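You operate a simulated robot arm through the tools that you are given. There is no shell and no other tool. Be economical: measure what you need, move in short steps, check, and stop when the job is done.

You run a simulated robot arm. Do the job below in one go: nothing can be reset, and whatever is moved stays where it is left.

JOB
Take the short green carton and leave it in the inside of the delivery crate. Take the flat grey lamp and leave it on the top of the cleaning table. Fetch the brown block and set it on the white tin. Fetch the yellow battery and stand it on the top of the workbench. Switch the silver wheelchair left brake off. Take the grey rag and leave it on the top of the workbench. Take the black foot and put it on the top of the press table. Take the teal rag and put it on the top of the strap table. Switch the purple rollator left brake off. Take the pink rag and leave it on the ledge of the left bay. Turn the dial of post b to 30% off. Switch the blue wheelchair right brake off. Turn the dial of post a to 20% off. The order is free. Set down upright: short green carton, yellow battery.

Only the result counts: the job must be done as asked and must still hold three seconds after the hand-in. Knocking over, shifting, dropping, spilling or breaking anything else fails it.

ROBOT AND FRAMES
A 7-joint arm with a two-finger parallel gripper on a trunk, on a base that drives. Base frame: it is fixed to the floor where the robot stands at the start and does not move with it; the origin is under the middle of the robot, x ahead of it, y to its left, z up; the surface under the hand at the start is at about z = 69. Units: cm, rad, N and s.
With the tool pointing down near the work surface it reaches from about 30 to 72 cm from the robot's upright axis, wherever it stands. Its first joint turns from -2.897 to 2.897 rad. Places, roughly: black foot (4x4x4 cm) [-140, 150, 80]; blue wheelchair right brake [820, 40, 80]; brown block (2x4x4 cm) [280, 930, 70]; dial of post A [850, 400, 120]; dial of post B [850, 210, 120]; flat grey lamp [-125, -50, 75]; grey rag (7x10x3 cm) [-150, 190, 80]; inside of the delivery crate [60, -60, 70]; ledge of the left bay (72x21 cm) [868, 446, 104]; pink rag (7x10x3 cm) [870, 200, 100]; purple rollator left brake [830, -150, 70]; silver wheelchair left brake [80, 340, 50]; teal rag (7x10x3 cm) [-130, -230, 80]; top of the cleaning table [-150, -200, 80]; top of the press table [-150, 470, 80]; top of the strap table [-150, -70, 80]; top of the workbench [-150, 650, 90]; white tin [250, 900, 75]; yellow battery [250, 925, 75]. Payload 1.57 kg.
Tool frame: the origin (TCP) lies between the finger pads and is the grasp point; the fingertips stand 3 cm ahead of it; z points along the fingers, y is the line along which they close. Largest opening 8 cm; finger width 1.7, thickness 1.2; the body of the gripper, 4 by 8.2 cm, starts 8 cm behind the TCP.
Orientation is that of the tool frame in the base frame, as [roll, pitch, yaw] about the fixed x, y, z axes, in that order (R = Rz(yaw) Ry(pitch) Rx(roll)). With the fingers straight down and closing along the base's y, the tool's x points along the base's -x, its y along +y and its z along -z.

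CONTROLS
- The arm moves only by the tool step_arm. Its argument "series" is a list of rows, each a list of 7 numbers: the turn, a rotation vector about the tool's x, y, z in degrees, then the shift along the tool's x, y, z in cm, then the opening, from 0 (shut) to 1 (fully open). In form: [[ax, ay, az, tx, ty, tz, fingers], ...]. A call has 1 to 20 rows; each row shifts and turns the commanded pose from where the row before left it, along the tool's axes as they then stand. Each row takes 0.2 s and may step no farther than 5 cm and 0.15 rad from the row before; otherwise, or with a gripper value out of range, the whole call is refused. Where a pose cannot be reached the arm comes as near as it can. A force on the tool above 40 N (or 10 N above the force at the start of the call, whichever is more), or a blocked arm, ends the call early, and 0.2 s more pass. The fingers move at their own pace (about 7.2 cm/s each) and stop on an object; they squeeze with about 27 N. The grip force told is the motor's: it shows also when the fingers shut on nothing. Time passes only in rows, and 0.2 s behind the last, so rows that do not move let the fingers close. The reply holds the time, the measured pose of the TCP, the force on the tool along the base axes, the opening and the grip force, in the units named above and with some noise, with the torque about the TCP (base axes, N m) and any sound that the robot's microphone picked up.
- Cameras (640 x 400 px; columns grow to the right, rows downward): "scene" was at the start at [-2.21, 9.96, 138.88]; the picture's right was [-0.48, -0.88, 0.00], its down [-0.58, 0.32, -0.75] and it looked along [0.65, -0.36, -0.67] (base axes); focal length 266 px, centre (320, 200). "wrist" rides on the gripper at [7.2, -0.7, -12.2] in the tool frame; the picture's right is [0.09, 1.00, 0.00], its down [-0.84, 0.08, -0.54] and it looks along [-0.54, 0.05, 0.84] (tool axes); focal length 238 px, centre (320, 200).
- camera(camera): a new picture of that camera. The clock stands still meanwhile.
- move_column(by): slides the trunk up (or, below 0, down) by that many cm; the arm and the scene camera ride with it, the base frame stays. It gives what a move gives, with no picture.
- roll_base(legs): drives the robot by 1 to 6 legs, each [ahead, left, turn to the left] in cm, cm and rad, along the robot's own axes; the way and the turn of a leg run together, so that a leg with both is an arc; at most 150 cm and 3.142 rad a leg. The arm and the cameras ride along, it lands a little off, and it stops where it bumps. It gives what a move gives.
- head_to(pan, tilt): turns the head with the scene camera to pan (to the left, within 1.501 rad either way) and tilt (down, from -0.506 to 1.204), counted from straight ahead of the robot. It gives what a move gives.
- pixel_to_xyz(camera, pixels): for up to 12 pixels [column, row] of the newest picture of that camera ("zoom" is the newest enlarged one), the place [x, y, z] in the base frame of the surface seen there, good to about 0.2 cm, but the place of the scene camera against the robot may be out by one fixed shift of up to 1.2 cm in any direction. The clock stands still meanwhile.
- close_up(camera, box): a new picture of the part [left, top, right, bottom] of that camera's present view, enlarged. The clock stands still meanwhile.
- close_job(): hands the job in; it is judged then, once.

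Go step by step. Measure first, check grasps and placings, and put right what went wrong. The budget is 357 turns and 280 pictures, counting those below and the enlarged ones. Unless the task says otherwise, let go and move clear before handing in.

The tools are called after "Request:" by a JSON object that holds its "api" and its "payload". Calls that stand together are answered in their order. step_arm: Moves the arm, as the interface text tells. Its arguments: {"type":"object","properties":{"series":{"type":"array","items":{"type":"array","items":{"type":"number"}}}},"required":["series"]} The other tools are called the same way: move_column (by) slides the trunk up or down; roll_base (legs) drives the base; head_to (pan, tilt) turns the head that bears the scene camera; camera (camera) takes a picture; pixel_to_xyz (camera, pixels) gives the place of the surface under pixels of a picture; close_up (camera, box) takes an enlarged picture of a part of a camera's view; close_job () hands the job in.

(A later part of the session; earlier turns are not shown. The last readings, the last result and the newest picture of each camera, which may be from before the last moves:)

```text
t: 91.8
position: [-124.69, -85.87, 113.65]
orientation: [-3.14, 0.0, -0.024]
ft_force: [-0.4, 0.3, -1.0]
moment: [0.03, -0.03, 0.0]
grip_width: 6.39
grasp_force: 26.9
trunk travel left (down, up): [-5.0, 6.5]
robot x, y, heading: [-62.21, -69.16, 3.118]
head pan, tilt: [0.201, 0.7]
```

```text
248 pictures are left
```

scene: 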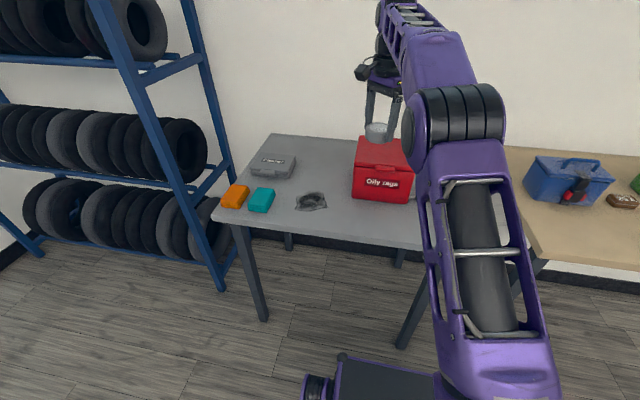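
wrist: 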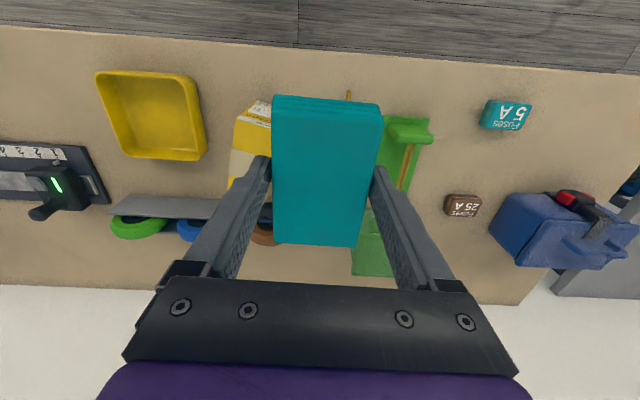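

Measure candidate free areas.

Request:
{"api": "pixel_to_xyz", "payload": {"camera": "wrist", "pixels": [[460, 90], [430, 60], [425, 125], [350, 95], [480, 110], [455, 195], [240, 60], [205, 90], [235, 120], [260, 100], [390, 60], [450, 130]]}}

Request:
{"api": "head_to", "payload": {"pan": 0, "tilt": 0.7}}

Request:
{"api": "camera", "payload": {"camera": "scene"}}

```text
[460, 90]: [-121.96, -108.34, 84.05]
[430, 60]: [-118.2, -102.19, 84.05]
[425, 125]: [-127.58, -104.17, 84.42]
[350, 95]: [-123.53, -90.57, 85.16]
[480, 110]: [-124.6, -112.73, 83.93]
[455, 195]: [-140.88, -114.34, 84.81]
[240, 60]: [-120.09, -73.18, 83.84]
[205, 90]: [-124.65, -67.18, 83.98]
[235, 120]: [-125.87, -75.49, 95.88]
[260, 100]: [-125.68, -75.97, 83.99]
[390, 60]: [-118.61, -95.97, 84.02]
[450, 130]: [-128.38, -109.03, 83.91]
```

```text
t: 92.5
position: [-124.68, -85.95, 113.65]
orientation: [-3.142, 0.001, -0.025]
ft_force: [-0.5, 0.6, -1.0]
moment: [0.0, 0.03, -0.01]
grip_width: 6.4
grasp_force: 26.6
trunk travel left (down, up): [-5.0, 6.5]
robot x, y, heading: [-61.96, -68.87, 3.118]
head pan, tilt: [0.0, 0.7]
```

```text
247 pictures are left
```

scene: 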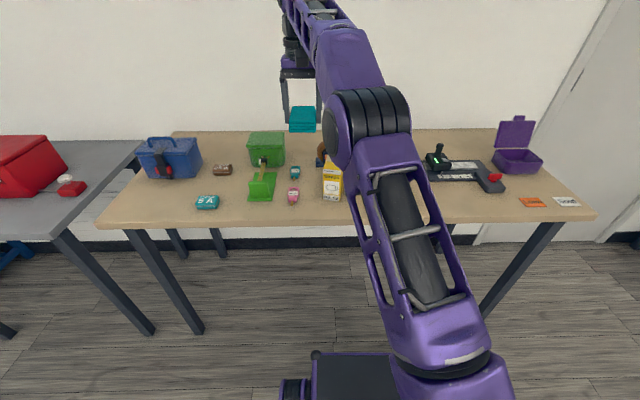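

Best free area is left of the tray (y≈-44) ahead of the slide device. Drive right 41 cm with a small heading fix and look.

Request:
{"api": "roll_base", "payload": {"legs": [[0, -42, 0], [0, 0, 0.024]]}}

Request:
{"api": "camera", "payload": {"camera": "wrist"}}

Request:
{"api": "pixel_to_xyz", "payload": {"camera": "wrist", "pixels": [[240, 70], [240, 130], [300, 60], [390, 100], [420, 90], [250, 150], [400, 70], [200, 100], [220, 50], [420, 130], [395, 150], [240, 40]]}}

```text
t: 97.5
position: [-123.22, -44.76, 113.6]
orientation: [-3.14, 0.0, -0.001]
ft_force: [0.5, -0.3, -0.8]
moment: [-0.03, -0.04, 0.0]
grip_width: 6.39
grasp_force: 26.7
trunk travel left (down, up): [-5.0, 6.5]
robot x, y, heading: [-61.04, -26.59, -3.142]
head pan, tilt: [0.0, 0.7]
```

```text
246 pictures are left
```

wrist: 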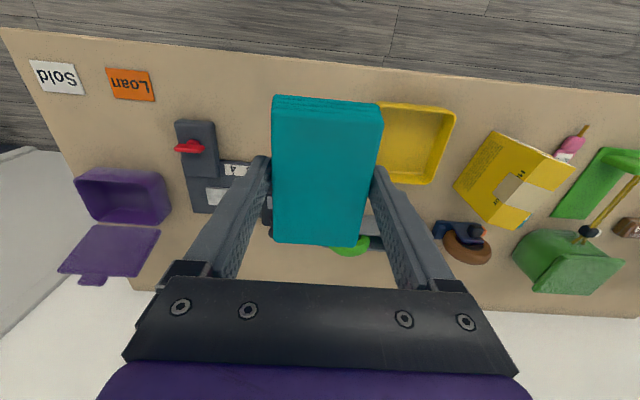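

```text
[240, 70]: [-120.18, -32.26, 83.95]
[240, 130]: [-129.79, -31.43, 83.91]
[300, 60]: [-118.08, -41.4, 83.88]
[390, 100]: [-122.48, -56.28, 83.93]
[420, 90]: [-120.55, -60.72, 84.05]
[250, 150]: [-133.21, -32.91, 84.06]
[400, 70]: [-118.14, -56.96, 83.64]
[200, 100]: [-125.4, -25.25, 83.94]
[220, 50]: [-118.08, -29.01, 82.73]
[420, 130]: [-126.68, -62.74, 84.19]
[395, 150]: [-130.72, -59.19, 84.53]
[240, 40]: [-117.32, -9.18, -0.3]
```

Table edge x=-118, clear zone x -118..-133, y -53..-28. Place rag at (-125,-43), TCP z≈87.4.

Request:
{"api": "step_arm", "payload": {"series": [[0, 0, 0, -1.8, -1.8, 4, 0], [0, 0, 0, 0, 0, 4.5, 0], [0, 0, 0, 0, 0, 4.5, 0], [0, 0, 0, 0, 0, 4.5, 0], [0, 0, 0, 0, 0, 4.5, 0], [0, 0, 0, 0, 0, 4, 0], [0, 0, 0, 0, 0, 0, 0], [0, 0, 0, 0, 0, 0.2, 0], [0, 0, 0, 0, 0, 0, 1], [0, 0, 0, 0, 0, 0, 1], [0, 0, 0, 0, 0, 0, 1], [0, 0, 0, 0, 0, -4.5, 1], [0, 0, 0, 0, 0, -4.5, 1], [0, 0, 0, 0, 0, -4.5, 1], [0, 0, 0, 0, 0, -4.5, 1], [0, 0, 0, 0, 0, -4.5, 1]]}}

Request:
{"api": "camera", "payload": {"camera": "wrist"}}

```text
t: 100.9
position: [-124.96, -43.34, 110.16]
orientation: [-3.141, 0.0, 0.002]
ft_force: [0.0, -0.1, 0.3]
moment: [0.01, 0.03, 0.02]
grip_width: 8.03
grasp_force: 0.0
trunk travel left (down, up): [-5.0, 6.5]
robot x, y, heading: [-61.28, -26.87, -3.142]
head pan, tilt: [0.0, 0.7]
```

```text
245 pictures are left
```

wrist: 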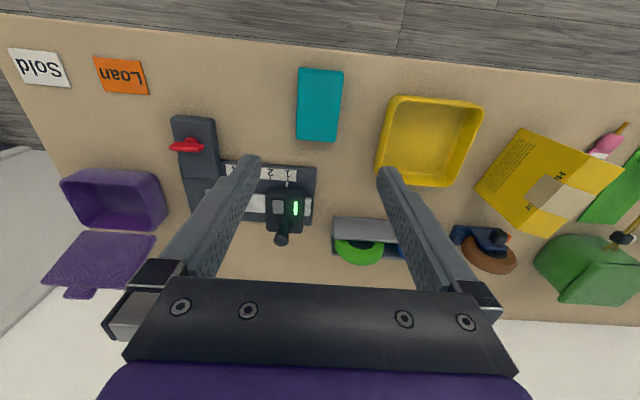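

Teal rag is down on the strap table. Now drive right (+y) to the grey table near y≈170.

Request:
{"api": "roll_base", "payload": {"legs": [[0, -100, 0], [0, -95, 0]]}}

Request:
{"api": "camera", "payload": {"camera": "scene"}}

Request:
{"api": "camera", "payload": {"camera": "wrist"}}

```text
t: 119.6
position: [-125.27, 148.64, 110.04]
orientation: [3.141, 0.0, -0.008]
ft_force: [0.7, -0.4, -0.5]
moment: [0.03, -0.02, -0.04]
grip_width: 7.99
grasp_force: 0.1
trunk travel left (down, up): [-5.0, 6.5]
robot x, y, heading: [-61.69, 164.51, 3.134]
head pan, tilt: [0.0, 0.7]
```

```text
244 pictures are left
```

scene: 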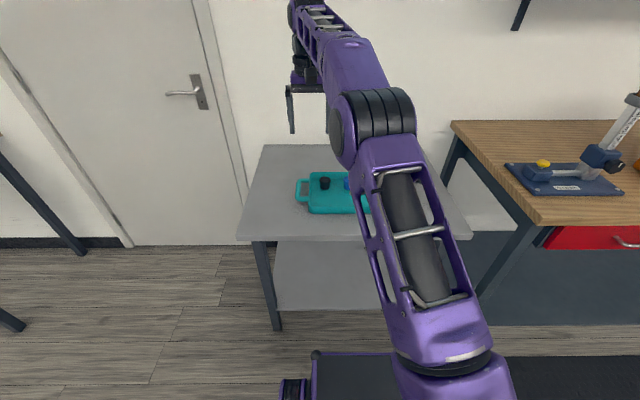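

```text
243 pictures are left
```

wrist: 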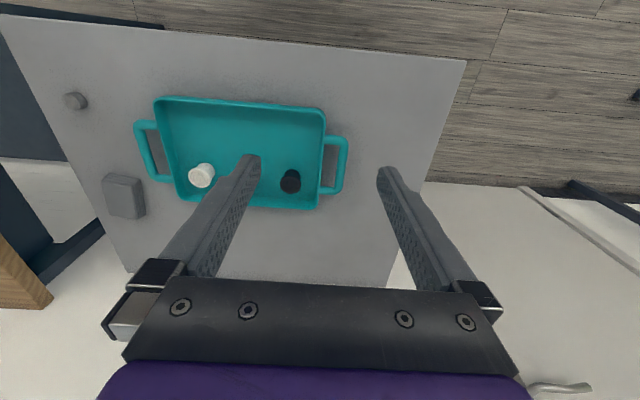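

Black foot at wrist (290,181) in a teal tray; grey rag at (123,195). Measure.

Request:
{"api": "close_up", "payload": {"camera": "wrist", "box": [50, 80, 360, 230]}}

Request:
{"api": "pixel_to_xyz", "payload": {"camera": "zoom", "pixels": [[497, 193], [495, 220], [470, 250], [475, 210], [520, 210], [555, 180], [150, 240], [115, 200], [175, 205], [130, 282], [200, 280], [420, 100]]}}

```text
2.06 times, centred on (205, 155) of wrist
```

zoom: 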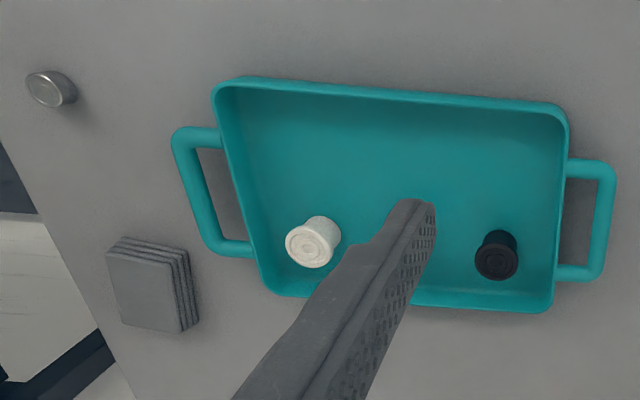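

```text
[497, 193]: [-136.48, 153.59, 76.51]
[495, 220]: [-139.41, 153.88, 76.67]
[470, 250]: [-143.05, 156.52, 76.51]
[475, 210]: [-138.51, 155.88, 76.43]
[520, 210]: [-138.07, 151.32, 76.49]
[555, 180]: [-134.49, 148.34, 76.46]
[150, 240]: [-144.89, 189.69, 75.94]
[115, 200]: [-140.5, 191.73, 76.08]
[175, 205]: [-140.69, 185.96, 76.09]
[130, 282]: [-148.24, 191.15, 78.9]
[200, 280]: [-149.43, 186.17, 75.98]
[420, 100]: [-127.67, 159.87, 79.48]
```

Request:
{"api": "pixel_to_xyz", "payload": {"camera": "zoom", "pixels": [[495, 263], [475, 260], [517, 262], [500, 240], [495, 279], [108, 255], [165, 265], [122, 324], [181, 332], [198, 325], [560, 240], [500, 300]]}}

```text
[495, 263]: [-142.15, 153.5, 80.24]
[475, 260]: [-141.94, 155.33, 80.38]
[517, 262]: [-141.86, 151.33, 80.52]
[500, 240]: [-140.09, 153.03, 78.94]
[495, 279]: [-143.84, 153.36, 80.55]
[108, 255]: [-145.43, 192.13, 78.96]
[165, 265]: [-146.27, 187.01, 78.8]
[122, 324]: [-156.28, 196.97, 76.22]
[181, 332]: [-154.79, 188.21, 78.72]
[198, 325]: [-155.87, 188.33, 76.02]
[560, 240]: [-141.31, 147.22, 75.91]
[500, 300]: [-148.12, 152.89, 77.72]
```

Foot top centre (-142,153.4,80.4). Need to be closer; check how far the base front stands from the table edge.

Request:
{"api": "pixel_to_xyz", "payload": {"camera": "scene", "pixels": [[350, 352], [400, 352], [300, 235], [300, 305], [290, 385], [330, 240]]}}

```text
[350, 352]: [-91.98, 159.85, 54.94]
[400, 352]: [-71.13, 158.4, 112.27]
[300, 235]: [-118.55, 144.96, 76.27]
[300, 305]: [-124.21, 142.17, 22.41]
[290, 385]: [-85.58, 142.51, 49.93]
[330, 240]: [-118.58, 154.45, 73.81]
```

Base front is at x≈-92, so 16 cm ahead is safe. Drive and hover over the foot.

Request:
{"api": "roll_base", "payload": {"legs": [[16, 0, 0]]}}

Request:
{"api": "step_arm", "payload": {"series": [[0, 0, 0, -0.4, -2.4, 3, 0.75], [0, 0, 0, -0.4, -2.4, 4, 0.75], [0, 0, 0, 0, 0, 4, 0.75], [0, 0, 0, 0, 0, 4, 0.75], [0, 0, 0, 0, 0, 0, 0.75]]}}

Request:
{"api": "camera", "payload": {"camera": "wrist"}}

```text
t: 121.0
position: [-141.42, 148.98, 110.06]
orientation: [-3.141, -0.001, -0.011]
ft_force: [-0.7, -0.8, 0.1]
moment: [0.02, 0.0, -0.01]
grip_width: 7.97
grasp_force: 0.1
trunk travel left (down, up): [-5.0, 6.5]
robot x, y, heading: [-77.25, 164.91, 3.135]
head pan, tilt: [0.0, 0.7]
```

```text
t: 122.2
position: [-141.92, 153.98, 95.02]
orientation: [3.14, -0.001, -0.01]
ft_force: [0.1, 0.2, 0.5]
moment: [-0.01, -0.01, 0.03]
grip_width: 5.98
grasp_force: 0.2
trunk travel left (down, up): [-5.0, 6.5]
robot x, y, heading: [-77.45, 164.78, 3.128]
head pan, tilt: [0.0, 0.7]
```

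```text
241 pictures are left
```

wrist: 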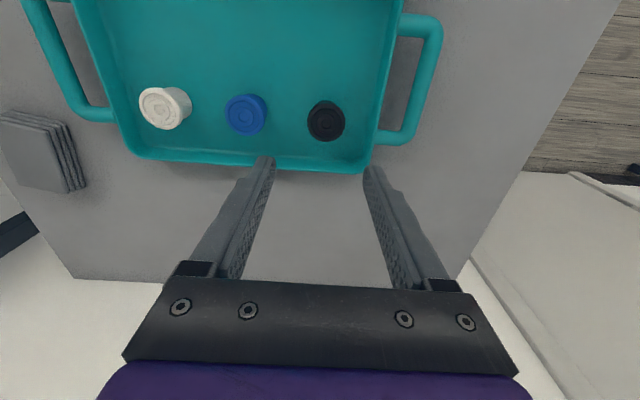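

Request:
{"api": "pixel_to_xyz", "payload": {"camera": "wrist", "pixels": [[326, 123], [308, 122], [343, 122], [326, 105], [326, 140], [375, 125], [368, 150], [248, 115], [267, 112], [30, 150], [340, 160], [385, 60]]}}

Request:
{"api": "close_up", "payload": {"camera": "wrist", "box": [230, 70, 430, 190]}}

```text
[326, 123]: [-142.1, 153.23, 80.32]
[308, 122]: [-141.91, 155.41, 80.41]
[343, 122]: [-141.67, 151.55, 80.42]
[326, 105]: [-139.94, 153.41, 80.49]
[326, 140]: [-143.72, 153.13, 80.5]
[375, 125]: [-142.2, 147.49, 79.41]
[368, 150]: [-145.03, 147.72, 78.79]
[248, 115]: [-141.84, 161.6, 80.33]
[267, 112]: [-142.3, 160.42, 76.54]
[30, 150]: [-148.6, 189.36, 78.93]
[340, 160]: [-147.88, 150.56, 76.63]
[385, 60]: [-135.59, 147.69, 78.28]
```

```text
3.20 times, centred on (330, 130) of wrist
```

zoom: 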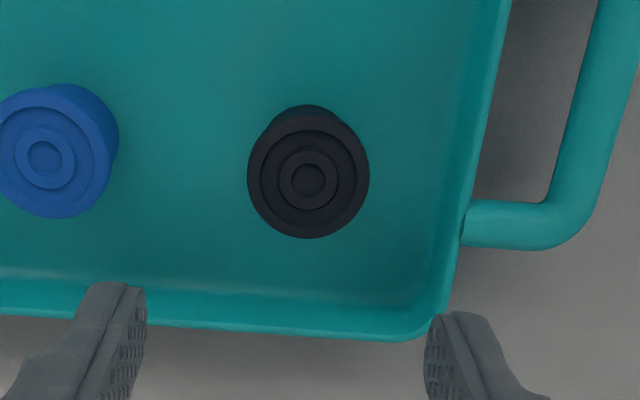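

Foot centre (-141.9,153.4). Shift 0.5, descend to z 80, close, lift.

Request:
{"api": "step_arm", "payload": {"series": [[0, 0, 0, 0, 0.5, 4, 0.72], [0, 0, 0, 0, 0, 4, 0.72], [0, 0, 0, 0, 0, 4, 0.72], [0, 0, 0, 0, 0, 2.9, 0.72], [0, 0, 0, 0, 0, 0, 0.72], [0, 0, 0, 0, 0, 0, 0], [0, 0, 0, 0, 0, 0, 0], [0, 0, 0, 0, 0, 0, 0], [0, 0, 0, 0, 0, -4, 0], [0, 0, 0, 0, 0, -4, 0], [0, 0, 0, 0, 0, -4, 0], [0, 0, 0, 0, 0, -4, 0], [0, 0, 0, 0, 0, -4, 0], [0, 0, 0, 0, 0, -4, 0], [0, 0, 0, 0, 0, -4, 0], [0, 0, 0, 0, 0, -4, 0]]}}

Request:
{"api": "camera", "payload": {"camera": "wrist"}}

```text
t: 125.6
position: [-142.22, 153.17, 112.17]
orientation: [-3.141, -0.002, -0.01]
ft_force: [0.3, -0.9, 0.1]
moment: [-0.02, -0.01, -0.02]
grip_width: 3.46
grasp_force: 26.8
trunk travel left (down, up): [-5.0, 6.5]
robot x, y, heading: [-77.15, 165.31, 3.135]
head pan, tilt: [0.0, 0.7]
```

```text
239 pictures are left
```

wrist: 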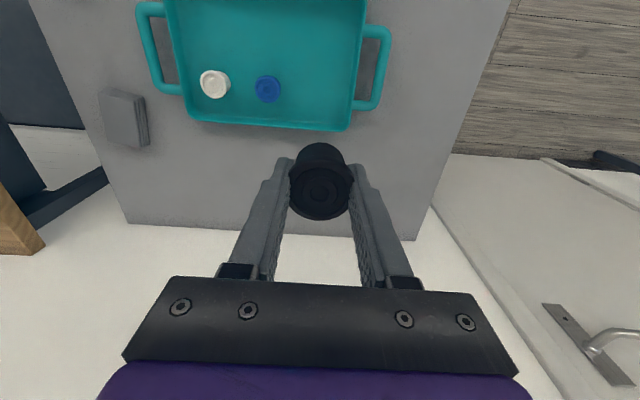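

Foot held. Back away, and look right along the aisle before driving.

Request:
{"api": "roll_base", "payload": {"legs": [[-38, 0, 0]]}}

Request:
{"api": "head_to", "payload": {"pan": -1.3, "tilt": 0.35}}

Request:
{"api": "camera", "payload": {"camera": "scene"}}

```text
t: 128.0
position: [-104.73, 152.68, 112.13]
orientation: [3.141, 0.0, -0.007]
ft_force: [0.3, -0.3, -1.2]
moment: [0.03, 0.01, 0.02]
grip_width: 3.41
grasp_force: 27.0
trunk travel left (down, up): [-5.0, 6.5]
robot x, y, heading: [-39.79, 164.57, 3.136]
head pan, tilt: [0.0, 0.7]
```

```text
t: 129.5
position: [-104.62, 152.62, 112.1]
orientation: [-3.141, 0.0, -0.007]
ft_force: [-0.3, 0.1, -0.1]
moment: [0.02, 0.0, -0.04]
grip_width: 3.44
grasp_force: 27.6
trunk travel left (down, up): [-5.0, 6.5]
robot x, y, heading: [-39.56, 164.56, 3.133]
head pan, tilt: [-1.3, 0.351]
```

```text
238 pictures are left
```

scene: 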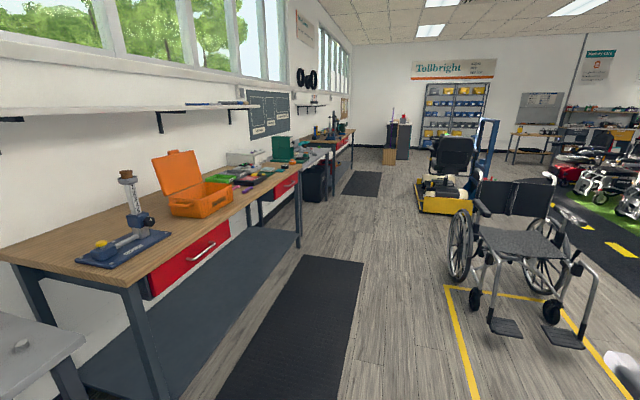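

Measure which tables are which along the wall and the aisle clearance.

Request:
{"api": "pixel_to_xyz", "payload": {"camera": "scene", "pixels": [[130, 275], [298, 172], [290, 165], [318, 160], [330, 146], [352, 130], [330, 150], [300, 165], [460, 240], [480, 205], [425, 200], [360, 260]]}}

Request:
{"api": "close_up", "payload": {"camera": "scene", "box": [210, 110, 370, 210]}}

```text
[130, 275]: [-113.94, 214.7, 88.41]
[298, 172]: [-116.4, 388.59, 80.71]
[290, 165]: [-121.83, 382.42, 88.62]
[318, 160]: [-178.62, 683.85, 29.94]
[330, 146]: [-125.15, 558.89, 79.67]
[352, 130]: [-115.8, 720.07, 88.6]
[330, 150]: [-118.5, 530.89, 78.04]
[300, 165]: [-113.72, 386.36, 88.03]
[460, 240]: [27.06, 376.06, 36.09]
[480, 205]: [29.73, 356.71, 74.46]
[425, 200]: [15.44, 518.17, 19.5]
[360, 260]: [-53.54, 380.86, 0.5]
```

```text
4.00 times, centred on (290, 160) of scene
```

zoom: 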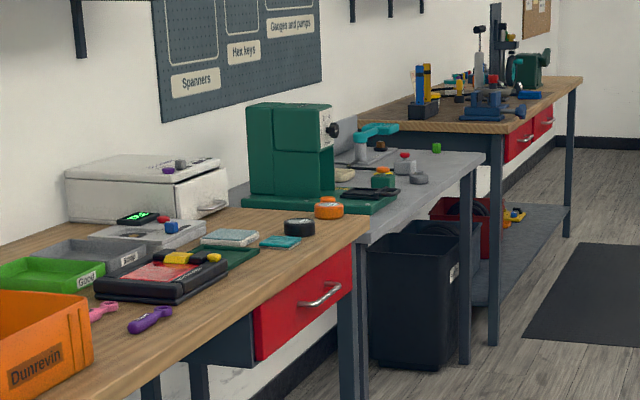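

Aisle is clear. Drive right to the press table (y≈460).

Request:
{"api": "roll_base", "payload": {"legs": [[0, -145, 0], [0, -145, 0]]}}

Request:
{"api": "head_to", "payload": {"pan": -0.3, "tilt": 0.6}}

Request:
{"api": "camera", "payload": {"camera": "scene"}}

Request:
{"api": "camera", "payload": {"camera": "wrist"}}

```text
t: 157.4
position: [-96.18, 446.31, 112.26]
orientation: [3.141, 0.0, -0.05]
ft_force: [0.4, -0.3, -0.5]
moment: [-0.02, 0.0, 0.0]
grip_width: 3.49
grasp_force: 26.8
trunk travel left (down, up): [-5.0, 6.5]
robot x, y, heading: [-31.11, 455.27, 3.091]
head pan, tilt: [-1.3, 0.351]
```

```text
t: 158.7
position: [-96.29, 446.21, 112.17]
orientation: [3.14, -0.002, -0.049]
ft_force: [-0.2, -0.5, -0.8]
moment: [-0.02, -0.03, -0.02]
grip_width: 3.46
grasp_force: 26.5
trunk travel left (down, up): [-5.0, 6.5]
robot x, y, heading: [-31.17, 455.59, 3.091]
head pan, tilt: [-0.3, 0.6]
```

```text
236 pictures are left
```

scene: 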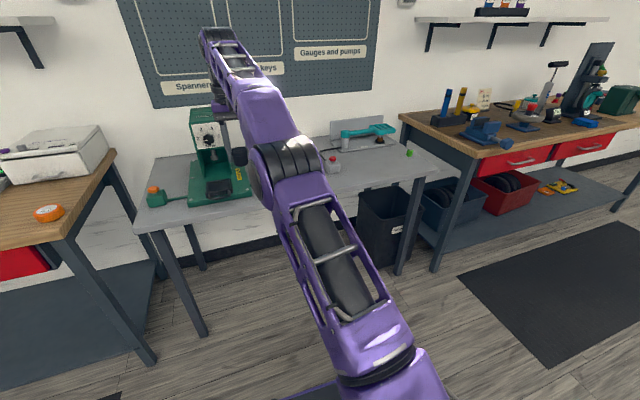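

```text
235 pictures are left
```

wrist: 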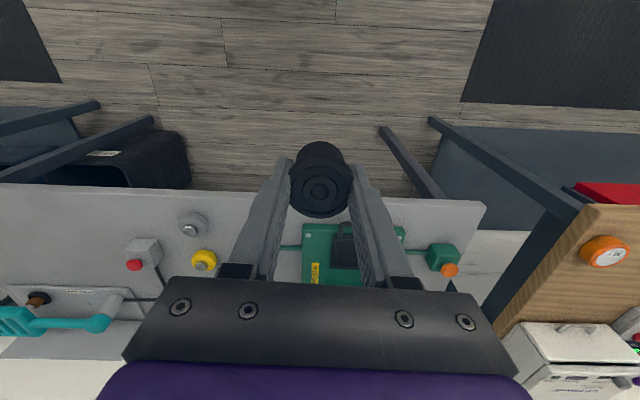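

Find a clear spot on the press table's right front portion.

Request:
{"api": "pixel_to_xyz", "payload": {"camera": "wrist", "pixels": [[90, 210], [30, 230], [60, 260], [190, 222], [145, 245], [100, 240], [250, 210], [20, 195], [110, 200]]}}

Request:
{"api": "pixel_to_xyz", "payload": {"camera": "scene", "pixels": [[380, 180], [400, 170], [408, 152], [350, 185], [360, 165], [430, 165], [333, 165], [410, 180]]}}

```text
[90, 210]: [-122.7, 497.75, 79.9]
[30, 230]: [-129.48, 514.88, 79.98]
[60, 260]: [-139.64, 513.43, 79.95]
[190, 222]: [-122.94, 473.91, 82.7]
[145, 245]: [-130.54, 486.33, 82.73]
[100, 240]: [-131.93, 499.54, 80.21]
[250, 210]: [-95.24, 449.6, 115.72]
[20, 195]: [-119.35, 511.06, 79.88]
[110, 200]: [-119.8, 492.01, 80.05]
```

```text
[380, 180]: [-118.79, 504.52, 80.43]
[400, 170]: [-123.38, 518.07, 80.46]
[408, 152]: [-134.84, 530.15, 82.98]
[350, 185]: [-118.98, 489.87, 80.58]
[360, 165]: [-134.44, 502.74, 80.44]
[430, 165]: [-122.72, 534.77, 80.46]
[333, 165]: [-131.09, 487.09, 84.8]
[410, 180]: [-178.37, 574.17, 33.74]
```

Target spot (-127,508) on z 80. Fix heading, move right then ahead.

Request:
{"api": "roll_base", "payload": {"legs": [[0, 0, 0.05], [0, -62, 0], [30, 0, 0]]}}

Request:
{"api": "camera", "payload": {"camera": "wrist"}}

```text
t: 167.2
position: [-125.26, 505.35, 112.25]
orientation: [-3.141, -0.001, 0.001]
ft_force: [0.4, -0.8, -0.2]
moment: [-0.02, -0.01, -0.01]
grip_width: 3.49
grasp_force: 27.2
trunk travel left (down, up): [-5.0, 6.5]
robot x, y, heading: [-60.51, 517.71, -3.143]
head pan, tilt: [-0.3, 0.6]
```

```text
234 pictures are left
```

wrist: 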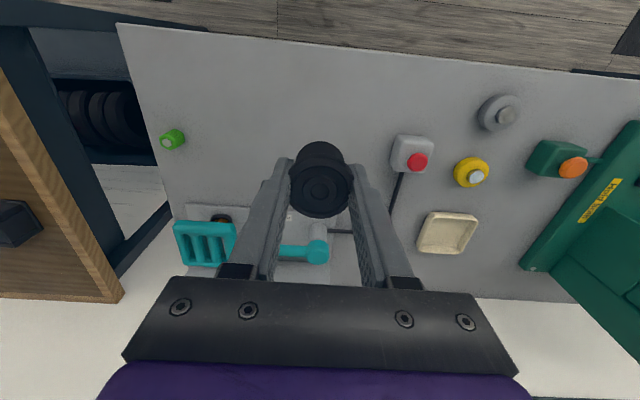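

Clear below. Shift +3 in y and lower the foot to the table.

Request:
{"api": "step_arm", "payload": {"series": [[0, 0, 0, 0.5, -2.5, 3, 0], [0, 0, 0, 0, 0, 4.5, 0], [0, 0, 0, 0, 0, 4.5, 0], [0, 0, 0, 0, 0, 4.5, 0], [0, 0, 0, 0, 0, 4.5, 0], [0, 0, 0, 0, 0, 4.5, 0], [0, 0, 0, 0, 0, 2.7, 0], [0, 0, 0, 0, 0, 0, 0], [0, 0, 0, 0, 0, 0.25, 0], [0, 0, 0, 0, 0, 0.2, 0], [0, 0, 0, 0, 0, 0, 0.7], [0, 0, 0, 0, 0, 0, 0.7], [0, 0, 0, 0, 0, 0, 0.7]]}}

Request:
{"api": "camera", "payload": {"camera": "wrist"}}

```text
t: 170.0
position: [-124.9, 507.91, 83.53]
orientation: [3.14, 0.001, 0.0]
ft_force: [-0.9, 1.0, -0.4]
moment: [-0.02, 0.0, -0.03]
grip_width: 5.6
grasp_force: 0.1
trunk travel left (down, up): [-5.0, 6.5]
robot x, y, heading: [-60.63, 517.76, -3.139]
head pan, tilt: [-0.3, 0.6]
```

```text
233 pictures are left
```

wrist: 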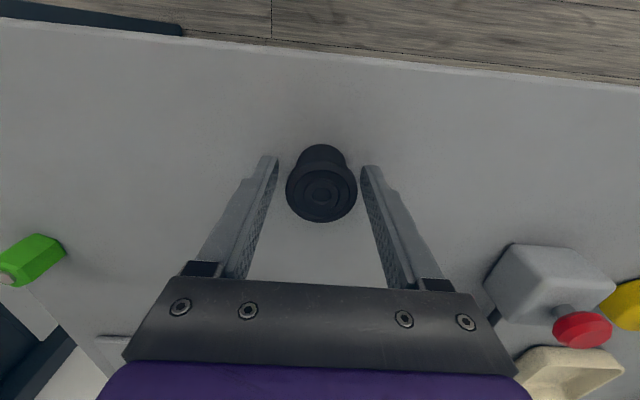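

Foot stands on the press table. Raise, back away, and return to the grey table for the rag.

Request:
{"api": "step_arm", "payload": {"series": [[0, 0, 0, 0, 0, -4.5, 0.7], [0, 0, 0, 0, 0, -4.5, 0.7], [0, 0, 0, 0, 0, -4.5, 0.7], [0, 0, 0, 0, 0, -4.5, 0.7], [0, 0, 0, 0, 0, -4.5, 0.7], [0, 0, 0, 0, 0, -4.5, 0.7], [0, 0, 0, 0, 0, -2, 1]]}}

Request:
{"api": "camera", "payload": {"camera": "wrist"}}

Request:
{"api": "roll_base", "payload": {"legs": [[-26, 0, 0], [0, 145, 0], [0, 145, 0], [0, 48, 0]]}}

```text
t: 171.6
position: [-124.75, 507.92, 112.44]
orientation: [-3.141, -0.004, -0.001]
ft_force: [0.0, 0.3, 0.5]
moment: [-0.03, -0.01, 0.0]
grip_width: 8.0
grasp_force: 0.1
trunk travel left (down, up): [-5.0, 6.5]
robot x, y, heading: [-60.84, 517.77, -3.141]
head pan, tilt: [-0.3, 0.6]
```

```text
232 pictures are left
```

wrist: 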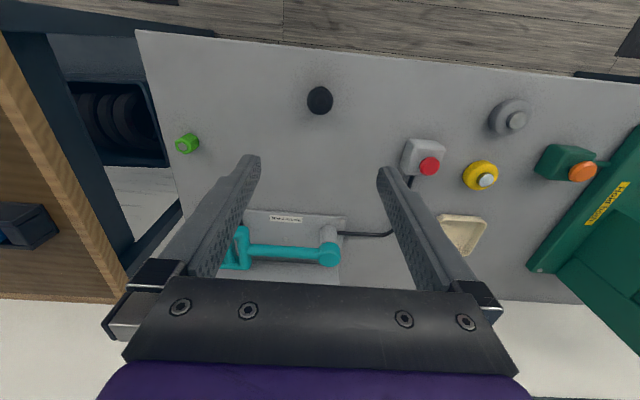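

```text
t: 205.6
position: [-103.14, 170.86, 112.48]
orientation: [-3.141, 0.001, -0.013]
ft_force: [-0.4, -0.2, 0.4]
moment: [-0.01, 0.0, 0.01]
grip_width: 8.03
grasp_force: 0.1
trunk travel left (down, up): [-5.0, 6.5]
robot x, y, heading: [-38.48, 179.64, 3.124]
head pan, tilt: [-0.3, 0.6]
```

Now at (-38.5,179.6). Straighten and drive ahead 45.

Request:
{"api": "roll_base", "payload": {"legs": [[0, 2, 0.017], [45, 0, 0]]}}

Request:
{"api": "camera", "payload": {"camera": "wrist"}}

```text
t: 208.7
position: [-147.36, 168.14, 112.56]
orientation: [3.141, 0.002, -0.005]
ft_force: [0.7, 0.5, 0.1]
moment: [0.02, -0.03, 0.02]
grip_width: 7.98
grasp_force: 0.0
trunk travel left (down, up): [-5.0, 6.5]
robot x, y, heading: [-83.44, 177.67, 3.143]
head pan, tilt: [-0.3, 0.6]
```

```text
231 pictures are left
```

wrist: 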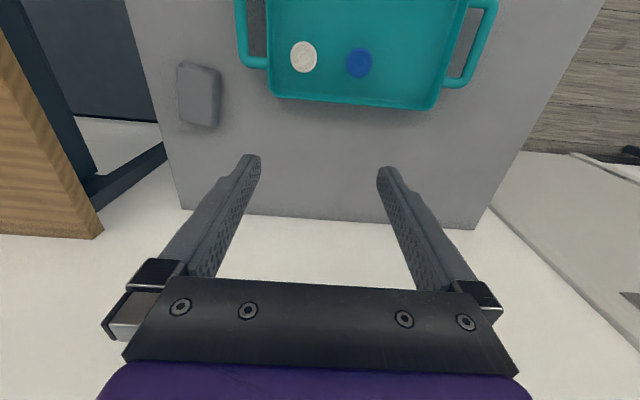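

Move over the rag (ty -21.5) and lower to z≈95.

Request:
{"api": "step_arm", "payload": {"series": [[0, 0, 0, -0.6, -4.3, 0, 1], [0, 0, 0, -0.6, -4.3, 2, 1], [0, 0, 0, -0.6, -4.3, 2, 1], [0, 0, 0, -0.6, -4.3, 2, 1], [0, 0, 0, -0.6, -4.3, 2, 1], [0, 0, 0, 0, 0, 4.5, 1], [0, 0, 0, 0, 0, 4.5, 1], [0, 0, 0, 0, 0, 0, 1]]}}

Request:
{"api": "camera", "payload": {"camera": "wrist"}}

```text
t: 210.5
position: [-150.28, 189.61, 95.51]
orientation: [-3.141, 0.001, -0.003]
ft_force: [0.2, 0.1, -0.2]
moment: [0.0, 0.0, -0.03]
grip_width: 7.97
grasp_force: 0.1
trunk travel left (down, up): [-5.0, 6.5]
robot x, y, heading: [-82.97, 177.49, 3.142]
head pan, tilt: [-0.3, 0.6]
```

```text
230 pictures are left
```

wrist: 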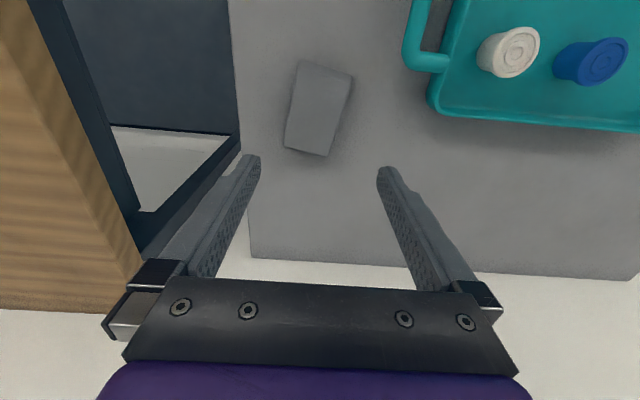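

Request:
{"api": "pixel_to_xyz", "payload": {"camera": "wrist", "pixels": [[304, 66], [350, 76], [287, 145], [326, 154], [318, 110], [300, 62], [352, 85], [290, 115], [338, 120]]}}

Request:
{"api": "close_up", "payload": {"camera": "wrist", "box": [250, 40, 410, 180]}}

```text
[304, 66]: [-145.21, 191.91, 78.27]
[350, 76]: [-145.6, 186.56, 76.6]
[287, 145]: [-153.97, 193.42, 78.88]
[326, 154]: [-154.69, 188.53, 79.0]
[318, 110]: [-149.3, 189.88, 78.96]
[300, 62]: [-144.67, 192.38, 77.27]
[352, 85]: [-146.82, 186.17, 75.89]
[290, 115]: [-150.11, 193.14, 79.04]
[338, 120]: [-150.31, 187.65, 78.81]
```

```text
2.86 times, centred on (330, 110) of wrist
```

zoom: 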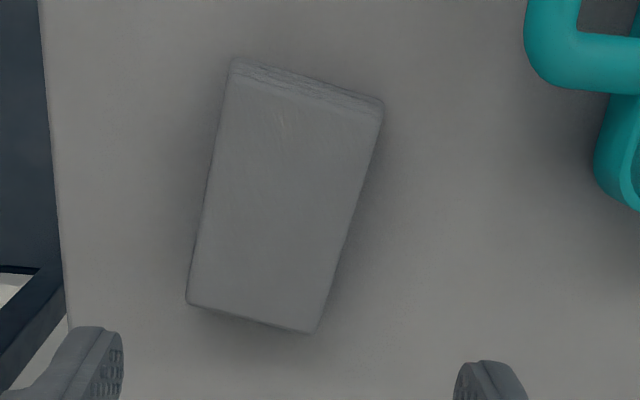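

Rag is centred at (-150,190.1), rotated about 10°. Align, descend to z 79.4 and grip.

Request:
{"api": "step_arm", "payload": {"series": [[0, 0, 5, 0.3, -0.5, 0, 1], [0, 0, 5, 0, 0, 4, 1], [0, 0, 0, 0, 0, 4, 1], [0, 0, 0, 0, 0, 4, 1], [0, 0, 0, 0, 0, 4, 1], [0, 0, 0, 0, 0, 0, 1], [0, 0, 0, 0, 0, 0, 0], [0, 0, 0, 0, 0, 0, 0], [0, 0, 0, 0, 0, 0, 0], [0, 0, 0, 0, 0, 0, 0]]}}

Request:
{"api": "camera", "payload": {"camera": "wrist"}}

```text
t: 212.7
position: [-150.13, 190.24, 79.36]
orientation: [-3.14, 0.002, -0.178]
ft_force: [0.2, 0.2, 0.1]
moment: [0.0, 0.05, 0.0]
grip_width: 6.4
grasp_force: 27.5
trunk travel left (down, up): [-5.0, 6.5]
robot x, y, heading: [-83.21, 177.73, 3.143]
head pan, tilt: [-0.3, 0.6]
```

```text
228 pictures are left
```

wrist: 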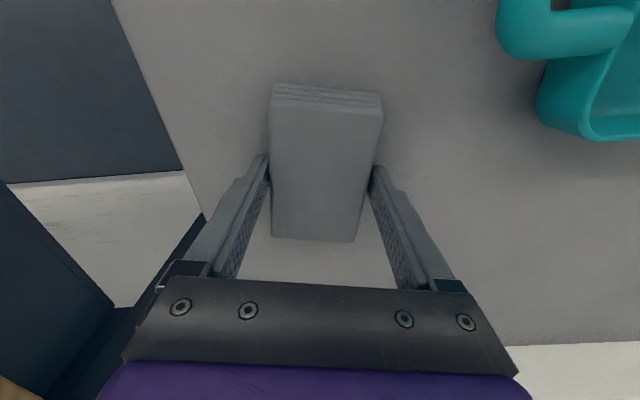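

Gripped. Lift, back out, and drive to the workbench (y≈650).

Request:
{"api": "step_arm", "payload": {"series": [[0, 0, 0, 0, 0, -4.5, 0], [0, 0, 0, 0, 0, -4.5, 0], [0, 0, 0, 0, 0, -4.5, 0], [0, 0, 0, 0, 0, -4.5, 0], [0, 0, 0, 0, 0, -4.5, 0], [0, 0, 0, 0, 0, -4.5, 0], [0, 0, 0, 0, 0, -4.5, 0], [0, 0, 0, 0, 0, -4.5, 0]]}}

Request:
{"api": "roll_base", "payload": {"legs": [[-48, 0, 0], [0, -145, 0], [0, -145, 0], [0, -110, 0.03]]}}

Request:
{"api": "head_to", "payload": {"pan": -0.5, "tilt": 0.5}}

Request:
{"api": "camera", "payload": {"camera": "scene"}}

```text
t: 214.5
position: [-147.02, 189.6, 114.39]
orientation: [3.142, 0.0, -0.179]
ft_force: [-0.1, -0.4, -1.3]
moment: [0.03, -0.02, 0.0]
grip_width: 6.4
grasp_force: 26.7
out of reach, approached as far as the arm can: row 7, 8
trunk travel left (down, up): [-5.0, 6.5]
robot x, y, heading: [-83.08, 178.1, 3.142]
head pan, tilt: [-0.3, 0.6]
```

```text
t: 255.5
position: [-100.42, 588.84, 114.36]
orientation: [3.14, 0.0, -0.127]
ft_force: [0.5, 0.5, 0.1]
moment: [-0.02, 0.0, 0.01]
grip_width: 6.41
grasp_force: 27.0
trunk travel left (down, up): [-5.0, 6.5]
robot x, y, heading: [-35.99, 580.14, -3.093]
head pan, tilt: [-0.3, 0.6]
```

```text
t: 256.2
position: [-100.35, 588.79, 114.23]
orientation: [-3.14, 0.0, -0.128]
ft_force: [0.6, 0.2, -0.8]
moment: [-0.02, 0.03, -0.02]
grip_width: 6.4
grasp_force: 27.3
trunk travel left (down, up): [-5.0, 6.5]
robot x, y, heading: [-35.77, 580.18, -3.095]
head pan, tilt: [-0.499, 0.499]
```

```text
227 pictures are left
```

scene: 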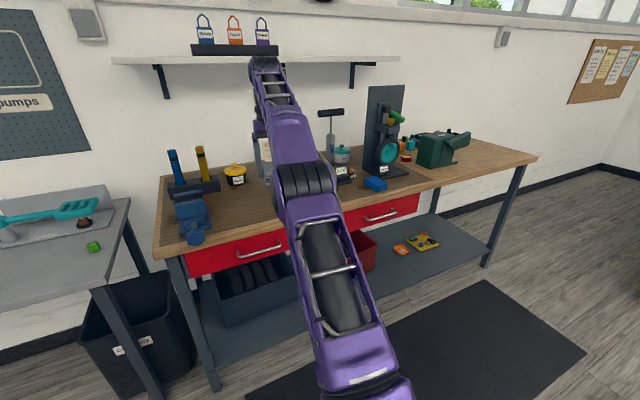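

Free spots appear at (250,220), (355,198) and (420,180),(480,165). Measure.

Request:
{"api": "pixel_to_xyz", "payload": {"camera": "scene", "pixels": [[250, 220], [352, 200], [375, 185], [420, 180], [440, 165], [480, 160], [500, 155], [435, 150], [400, 165], [210, 235], [160, 255], [535, 160]]}}

Request:
{"api": "close_up", "payload": {"camera": "scene", "box": [150, 120, 550, 280]}}

```text
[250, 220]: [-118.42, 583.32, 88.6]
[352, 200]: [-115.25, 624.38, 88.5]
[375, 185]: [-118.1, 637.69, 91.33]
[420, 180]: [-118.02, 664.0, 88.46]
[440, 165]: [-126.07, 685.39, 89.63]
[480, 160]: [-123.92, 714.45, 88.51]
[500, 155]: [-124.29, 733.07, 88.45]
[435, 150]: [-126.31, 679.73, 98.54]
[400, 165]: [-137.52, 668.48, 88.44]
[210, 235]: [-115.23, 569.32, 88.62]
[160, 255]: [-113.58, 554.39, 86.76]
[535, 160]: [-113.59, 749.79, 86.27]
```

```text
1.60 times, centred on (350, 200) of scene
```

zoom: 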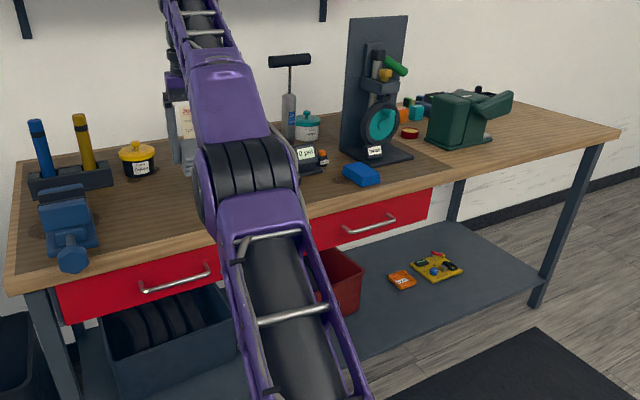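

The right end (y 710–745) is free. Drive there.

Request:
{"api": "roll_base", "payload": {"legs": [[0, 0, -0.048], [0, -141, 0], [24, 0, 0]]}}

Request:
{"api": "camera", "payload": {"camera": "wrist"}}

```text
t: 271.6
position: [-123.84, 731.65, 114.3]
orientation: [3.141, 0.0, -0.171]
ft_force: [-0.3, 0.3, -1.4]
moment: [-0.01, 0.01, -0.01]
grip_width: 6.41
grasp_force: 27.3
trunk travel left (down, up): [-5.0, 6.5]
robot x, y, heading: [-59.53, 720.13, -3.139]
head pan, tilt: [-0.499, 0.499]
```

```text
225 pictures are left
```

wrist: 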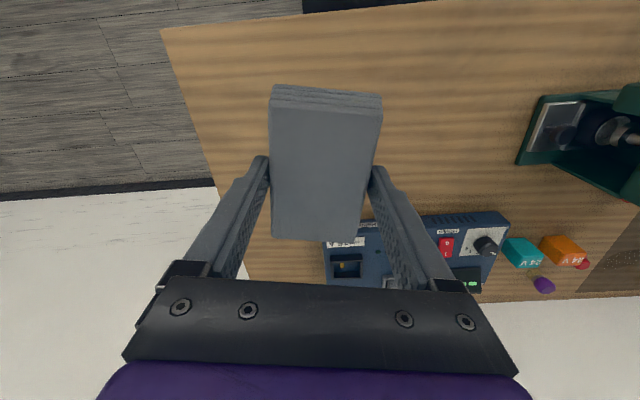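

Request:
{"api": "pixel_to_xyz", "payload": {"camera": "wrist", "pixels": [[230, 60], [200, 60], [420, 80], [440, 150], [240, 130], [415, 215], [360, 20], [215, 150]]}}

```text
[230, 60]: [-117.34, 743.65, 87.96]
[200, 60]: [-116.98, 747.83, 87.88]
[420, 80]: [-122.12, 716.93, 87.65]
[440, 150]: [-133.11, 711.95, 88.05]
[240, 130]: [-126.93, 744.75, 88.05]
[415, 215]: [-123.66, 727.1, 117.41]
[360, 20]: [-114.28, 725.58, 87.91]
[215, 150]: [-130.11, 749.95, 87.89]
```

Surface z 88.0. Lower at (-125,732) and release.

Request:
{"api": "step_arm", "payload": {"series": [[0, 0, 0, -1, 0, 4, 0], [0, 0, 0, 0, 0, 4.5, 0], [0, 0, 0, 0, 0, 4.5, 0], [0, 0, 0, 0, 0, 4.5, 0], [0, 0, 0, 0, 0, 3.5, 0], [0, 0, 0, 0, 0, 1.6, 0], [0, 0, 0, 0, 0, 0, 0], [0, 0, 0, 0, 0, 0.3, 0], [0, 0, 0, 0, 0, 0, 1], [0, 0, 0, 0, 0, 0, 1], [0, 0, 0, 0, 0, 0, 1], [0, 0, 0, 0, 0, -4.5, 1], [0, 0, 0, 0, 0, -4.5, 1], [0, 0, 0, 0, 0, -4.5, 1], [0, 0, 0, 0, 0, -4.5, 1], [0, 0, 0, 0, 0, -4.5, 1]]}}

Request:
{"api": "camera", "payload": {"camera": "wrist"}}

```text
t: 275.0
position: [-124.57, 731.77, 112.58]
orientation: [3.141, 0.001, -0.173]
ft_force: [0.6, 0.6, -0.4]
moment: [0.04, 0.02, 0.0]
grip_width: 7.98
grasp_force: 0.0
out of reach, approached as far as the arm can: row 16
trunk travel left (down, up): [-5.0, 6.5]
robot x, y, heading: [-59.8, 720.49, -3.14]
head pan, tilt: [-0.499, 0.499]
```

```text
224 pictures are left
```

wrist: 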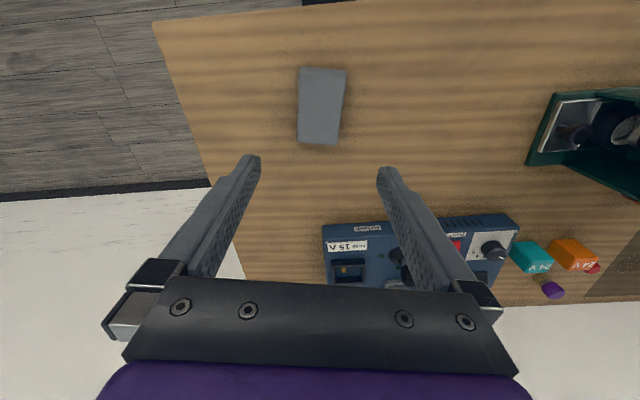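

Rag is on the workbench. Back off and turn right to face +y for the battery/block area.

Request:
{"api": "roll_base", "payload": {"legs": [[-40, 0, 0], [0, 0, -1.57]]}}

Request:
{"api": "head_to", "payload": {"pan": -0.6, "tilt": 0.3}}

Request:
{"api": "camera", "payload": {"camera": "scene"}}

```text
t: 281.5
position: [-7.31, 785.08, 112.55]
orientation: [3.141, 0.001, -1.745]
ft_force: [0.2, -0.1, -0.9]
moment: [-0.03, -0.02, 0.03]
grip_width: 7.99
grasp_force: 0.1
trunk travel left (down, up): [-5.0, 6.5]
robot x, y, heading: [-18.71, 720.05, 1.574]
head pan, tilt: [-0.499, 0.499]
```

```text
t: 282.2
position: [-7.41, 785.05, 112.53]
orientation: [3.139, 0.001, -1.744]
ft_force: [-0.4, -0.3, 0.2]
moment: [0.02, 0.03, -0.02]
grip_width: 7.98
grasp_force: 0.1
trunk travel left (down, up): [-5.0, 6.5]
robot x, y, heading: [-18.83, 720.41, 1.574]
head pan, tilt: [-0.6, 0.3]
```

```text
223 pictures are left
```

scene: 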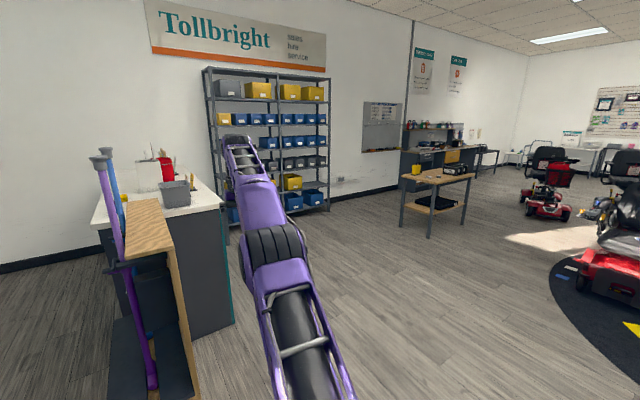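

The small wooden table at (435,180) with a yellow object looks like it. Zoom and measure.

Request:
{"api": "close_up", "payload": {"camera": "scene", "box": [385, 145, 485, 245]}}

Request:
{"api": "pixel_to_xyz", "payload": {"camera": "scene", "pixels": [[415, 170], [455, 170], [435, 178], [430, 225], [404, 200], [465, 195], [360, 250], [300, 260], [420, 260], [180, 350], [240, 330]]}}

```text
4.00 times, centred on (435, 195) of scene
```

zoom: 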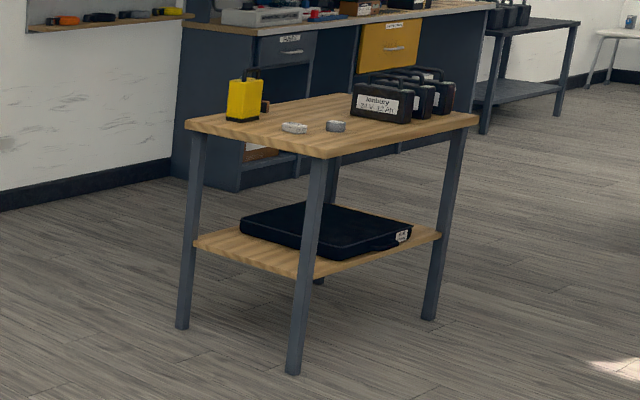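

```text
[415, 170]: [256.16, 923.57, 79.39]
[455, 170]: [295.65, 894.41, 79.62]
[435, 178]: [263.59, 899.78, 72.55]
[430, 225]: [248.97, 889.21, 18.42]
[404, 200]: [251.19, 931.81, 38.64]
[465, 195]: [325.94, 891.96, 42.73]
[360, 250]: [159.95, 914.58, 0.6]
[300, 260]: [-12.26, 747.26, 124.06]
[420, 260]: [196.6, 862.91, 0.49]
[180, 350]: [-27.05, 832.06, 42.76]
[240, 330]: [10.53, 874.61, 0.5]
```

Battery at (256,923), tin and block nearby; I'll approach from the -x side facing +x. Strafe right, turn, then strafe left.

Request:
{"api": "roll_base", "payload": {"legs": [[0, -120, 0], [0, 0, -1.574], [0, 145, 0], [0, 40, 0]]}}

Request:
{"api": "head_to", "payload": {"pan": 0.1, "tilt": 0.5}}

Request:
{"api": "camera", "payload": {"camera": "scene"}}

```text
t: 315.8
position: [162.23, 897.99, 112.69]
orientation: [3.141, 0.002, 2.997]
ft_force: [-0.5, 0.7, 0.9]
moment: [-0.01, 0.0, 0.01]
grip_width: 8.0
grasp_force: 0.0
trunk travel left (down, up): [-5.0, 6.5]
robot x, y, heading: [97.12, 907.59, 0.033]
head pan, tilt: [-0.6, 0.3]
```

```text
t: 316.9
position: [162.27, 897.8, 112.51]
orientation: [3.141, 0.0, 2.996]
ft_force: [0.0, -0.5, 0.2]
moment: [0.02, 0.04, 0.0]
grip_width: 8.02
grasp_force: 0.2
trunk travel left (down, up): [-5.0, 6.5]
robot x, y, heading: [97.2, 907.66, 0.03]
head pan, tilt: [0.099, 0.499]
```

```text
221 pictures are left
```

scene: 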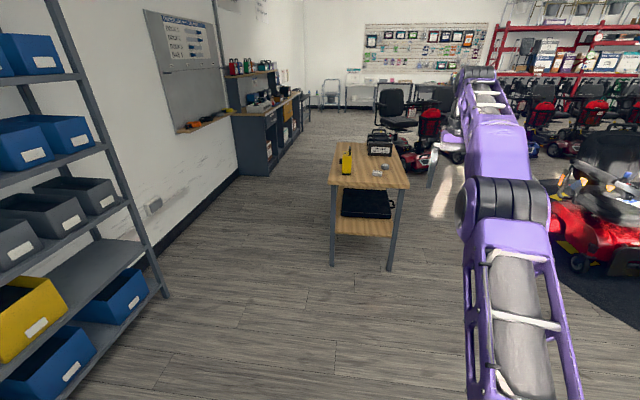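

Drive ahead 82 and look with both cameras.

Request:
{"api": "roll_base", "payload": {"legs": [[0, 0, -0.031], [82, 0, 0]]}}

Request:
{"api": "step_arm", "payload": {"series": [[0, 0, -6.5, 0, 0, 0, 1], [0, 0, 0, 0, 0, 0, 1]]}}

Request:
{"api": "camera", "payload": {"camera": "wrist"}}

Request:
{"api": "head_to", "payload": {"pan": 0.1, "tilt": 0.75}}

Request:
{"api": "camera", "payload": {"camera": "scene"}}

```text
t: 321.5
position: [241.17, 894.57, 112.64]
orientation: [3.141, 0.001, 2.955]
ft_force: [0.5, 0.6, 0.2]
moment: [0.04, -0.01, -0.03]
grip_width: 8.02
grasp_force: 0.0
trunk travel left (down, up): [-5.0, 6.5]
robot x, y, heading: [176.81, 907.13, -0.009]
head pan, tilt: [0.099, 0.499]
```

```text
t: 322.1
position: [241.23, 894.49, 112.62]
orientation: [3.141, 0.001, 3.069]
ft_force: [0.2, -0.6, -0.1]
moment: [0.0, 0.01, 0.01]
grip_width: 8.02
grasp_force: 0.2
trunk travel left (down, up): [-5.0, 6.5]
robot x, y, heading: [176.78, 906.89, -0.018]
head pan, tilt: [0.099, 0.499]
```

```text
220 pictures are left
```

wrist: 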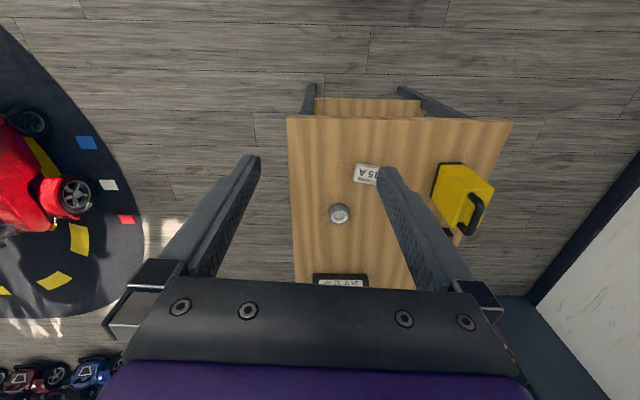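

```text
t: 322.9
position: [241.16, 894.62, 112.79]
orientation: [-3.141, 0.001, 3.068]
ft_force: [0.2, 0.1, 0.1]
moment: [0.02, 0.02, 0.01]
grip_width: 8.0
grasp_force: 0.1
trunk travel left (down, up): [-5.0, 6.5]
robot x, y, heading: [176.48, 907.55, -0.011]
head pan, tilt: [0.099, 0.75]
```

```text
219 pictures are left
```

scene: 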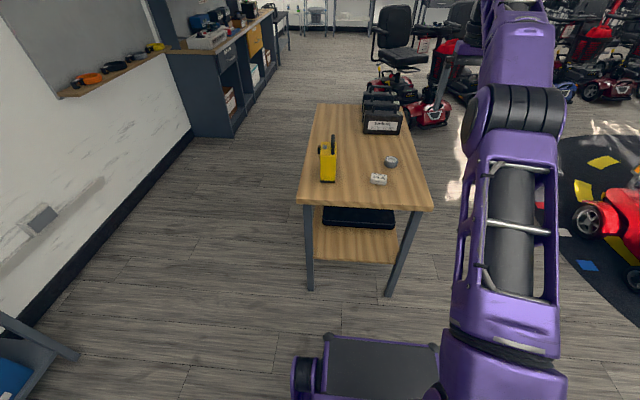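

Request:
{"api": "close_up", "payload": {"camera": "scene", "box": [290, 90, 440, 220]}}

Request:
{"api": "close_up", "payload": {"camera": "wrist", "box": [330, 110, 530, 250]}}

```text
3.08 times, centred on (365, 155) of scene
```

zoom: 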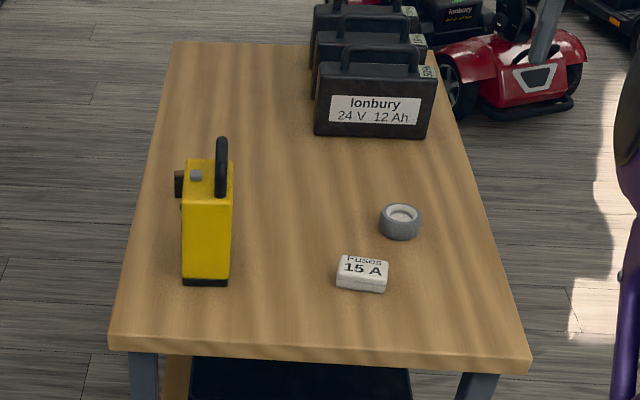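

```text
2.86 times, centred on (430, 180) of wrist
```

zoom: 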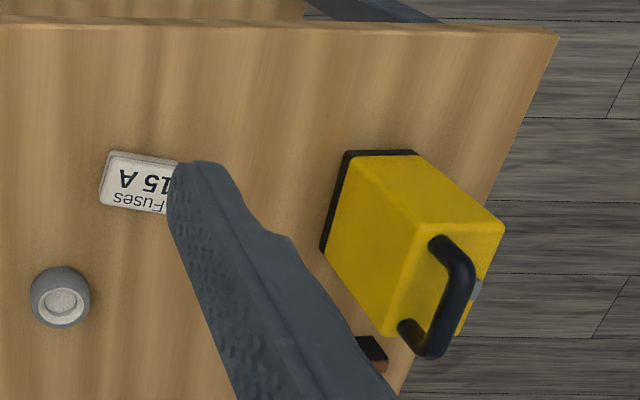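

Measure battery, tin ("Fuses 15 A") and the brown block (wrist zoom (372,355)).

Request:
{"api": "pixel_to_xyz", "payload": {"camera": "zoom", "pixels": [[372, 352], [380, 368], [400, 240], [430, 190], [480, 230], [410, 330], [350, 155], [325, 245], [440, 250], [430, 345], [130, 195], [105, 205]]}}

Request:
{"api": "pixel_to_xyz", "payload": {"camera": "wrist", "pixels": [[357, 172], [374, 166], [366, 164], [355, 181], [447, 232], [450, 190], [470, 200], [480, 180]]}}

```text
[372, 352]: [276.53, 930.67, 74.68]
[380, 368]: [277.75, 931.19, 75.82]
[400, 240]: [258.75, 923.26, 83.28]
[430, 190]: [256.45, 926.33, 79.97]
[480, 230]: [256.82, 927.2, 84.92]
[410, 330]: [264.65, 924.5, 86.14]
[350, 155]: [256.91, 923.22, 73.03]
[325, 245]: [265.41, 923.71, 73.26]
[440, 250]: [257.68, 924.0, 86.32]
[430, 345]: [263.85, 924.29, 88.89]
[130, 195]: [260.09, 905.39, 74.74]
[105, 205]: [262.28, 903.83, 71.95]
```

```text
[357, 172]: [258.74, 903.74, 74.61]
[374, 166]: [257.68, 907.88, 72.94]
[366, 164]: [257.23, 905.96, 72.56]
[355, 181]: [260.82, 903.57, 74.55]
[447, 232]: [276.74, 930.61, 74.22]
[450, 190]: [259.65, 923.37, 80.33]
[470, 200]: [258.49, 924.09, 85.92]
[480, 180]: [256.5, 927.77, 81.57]
```

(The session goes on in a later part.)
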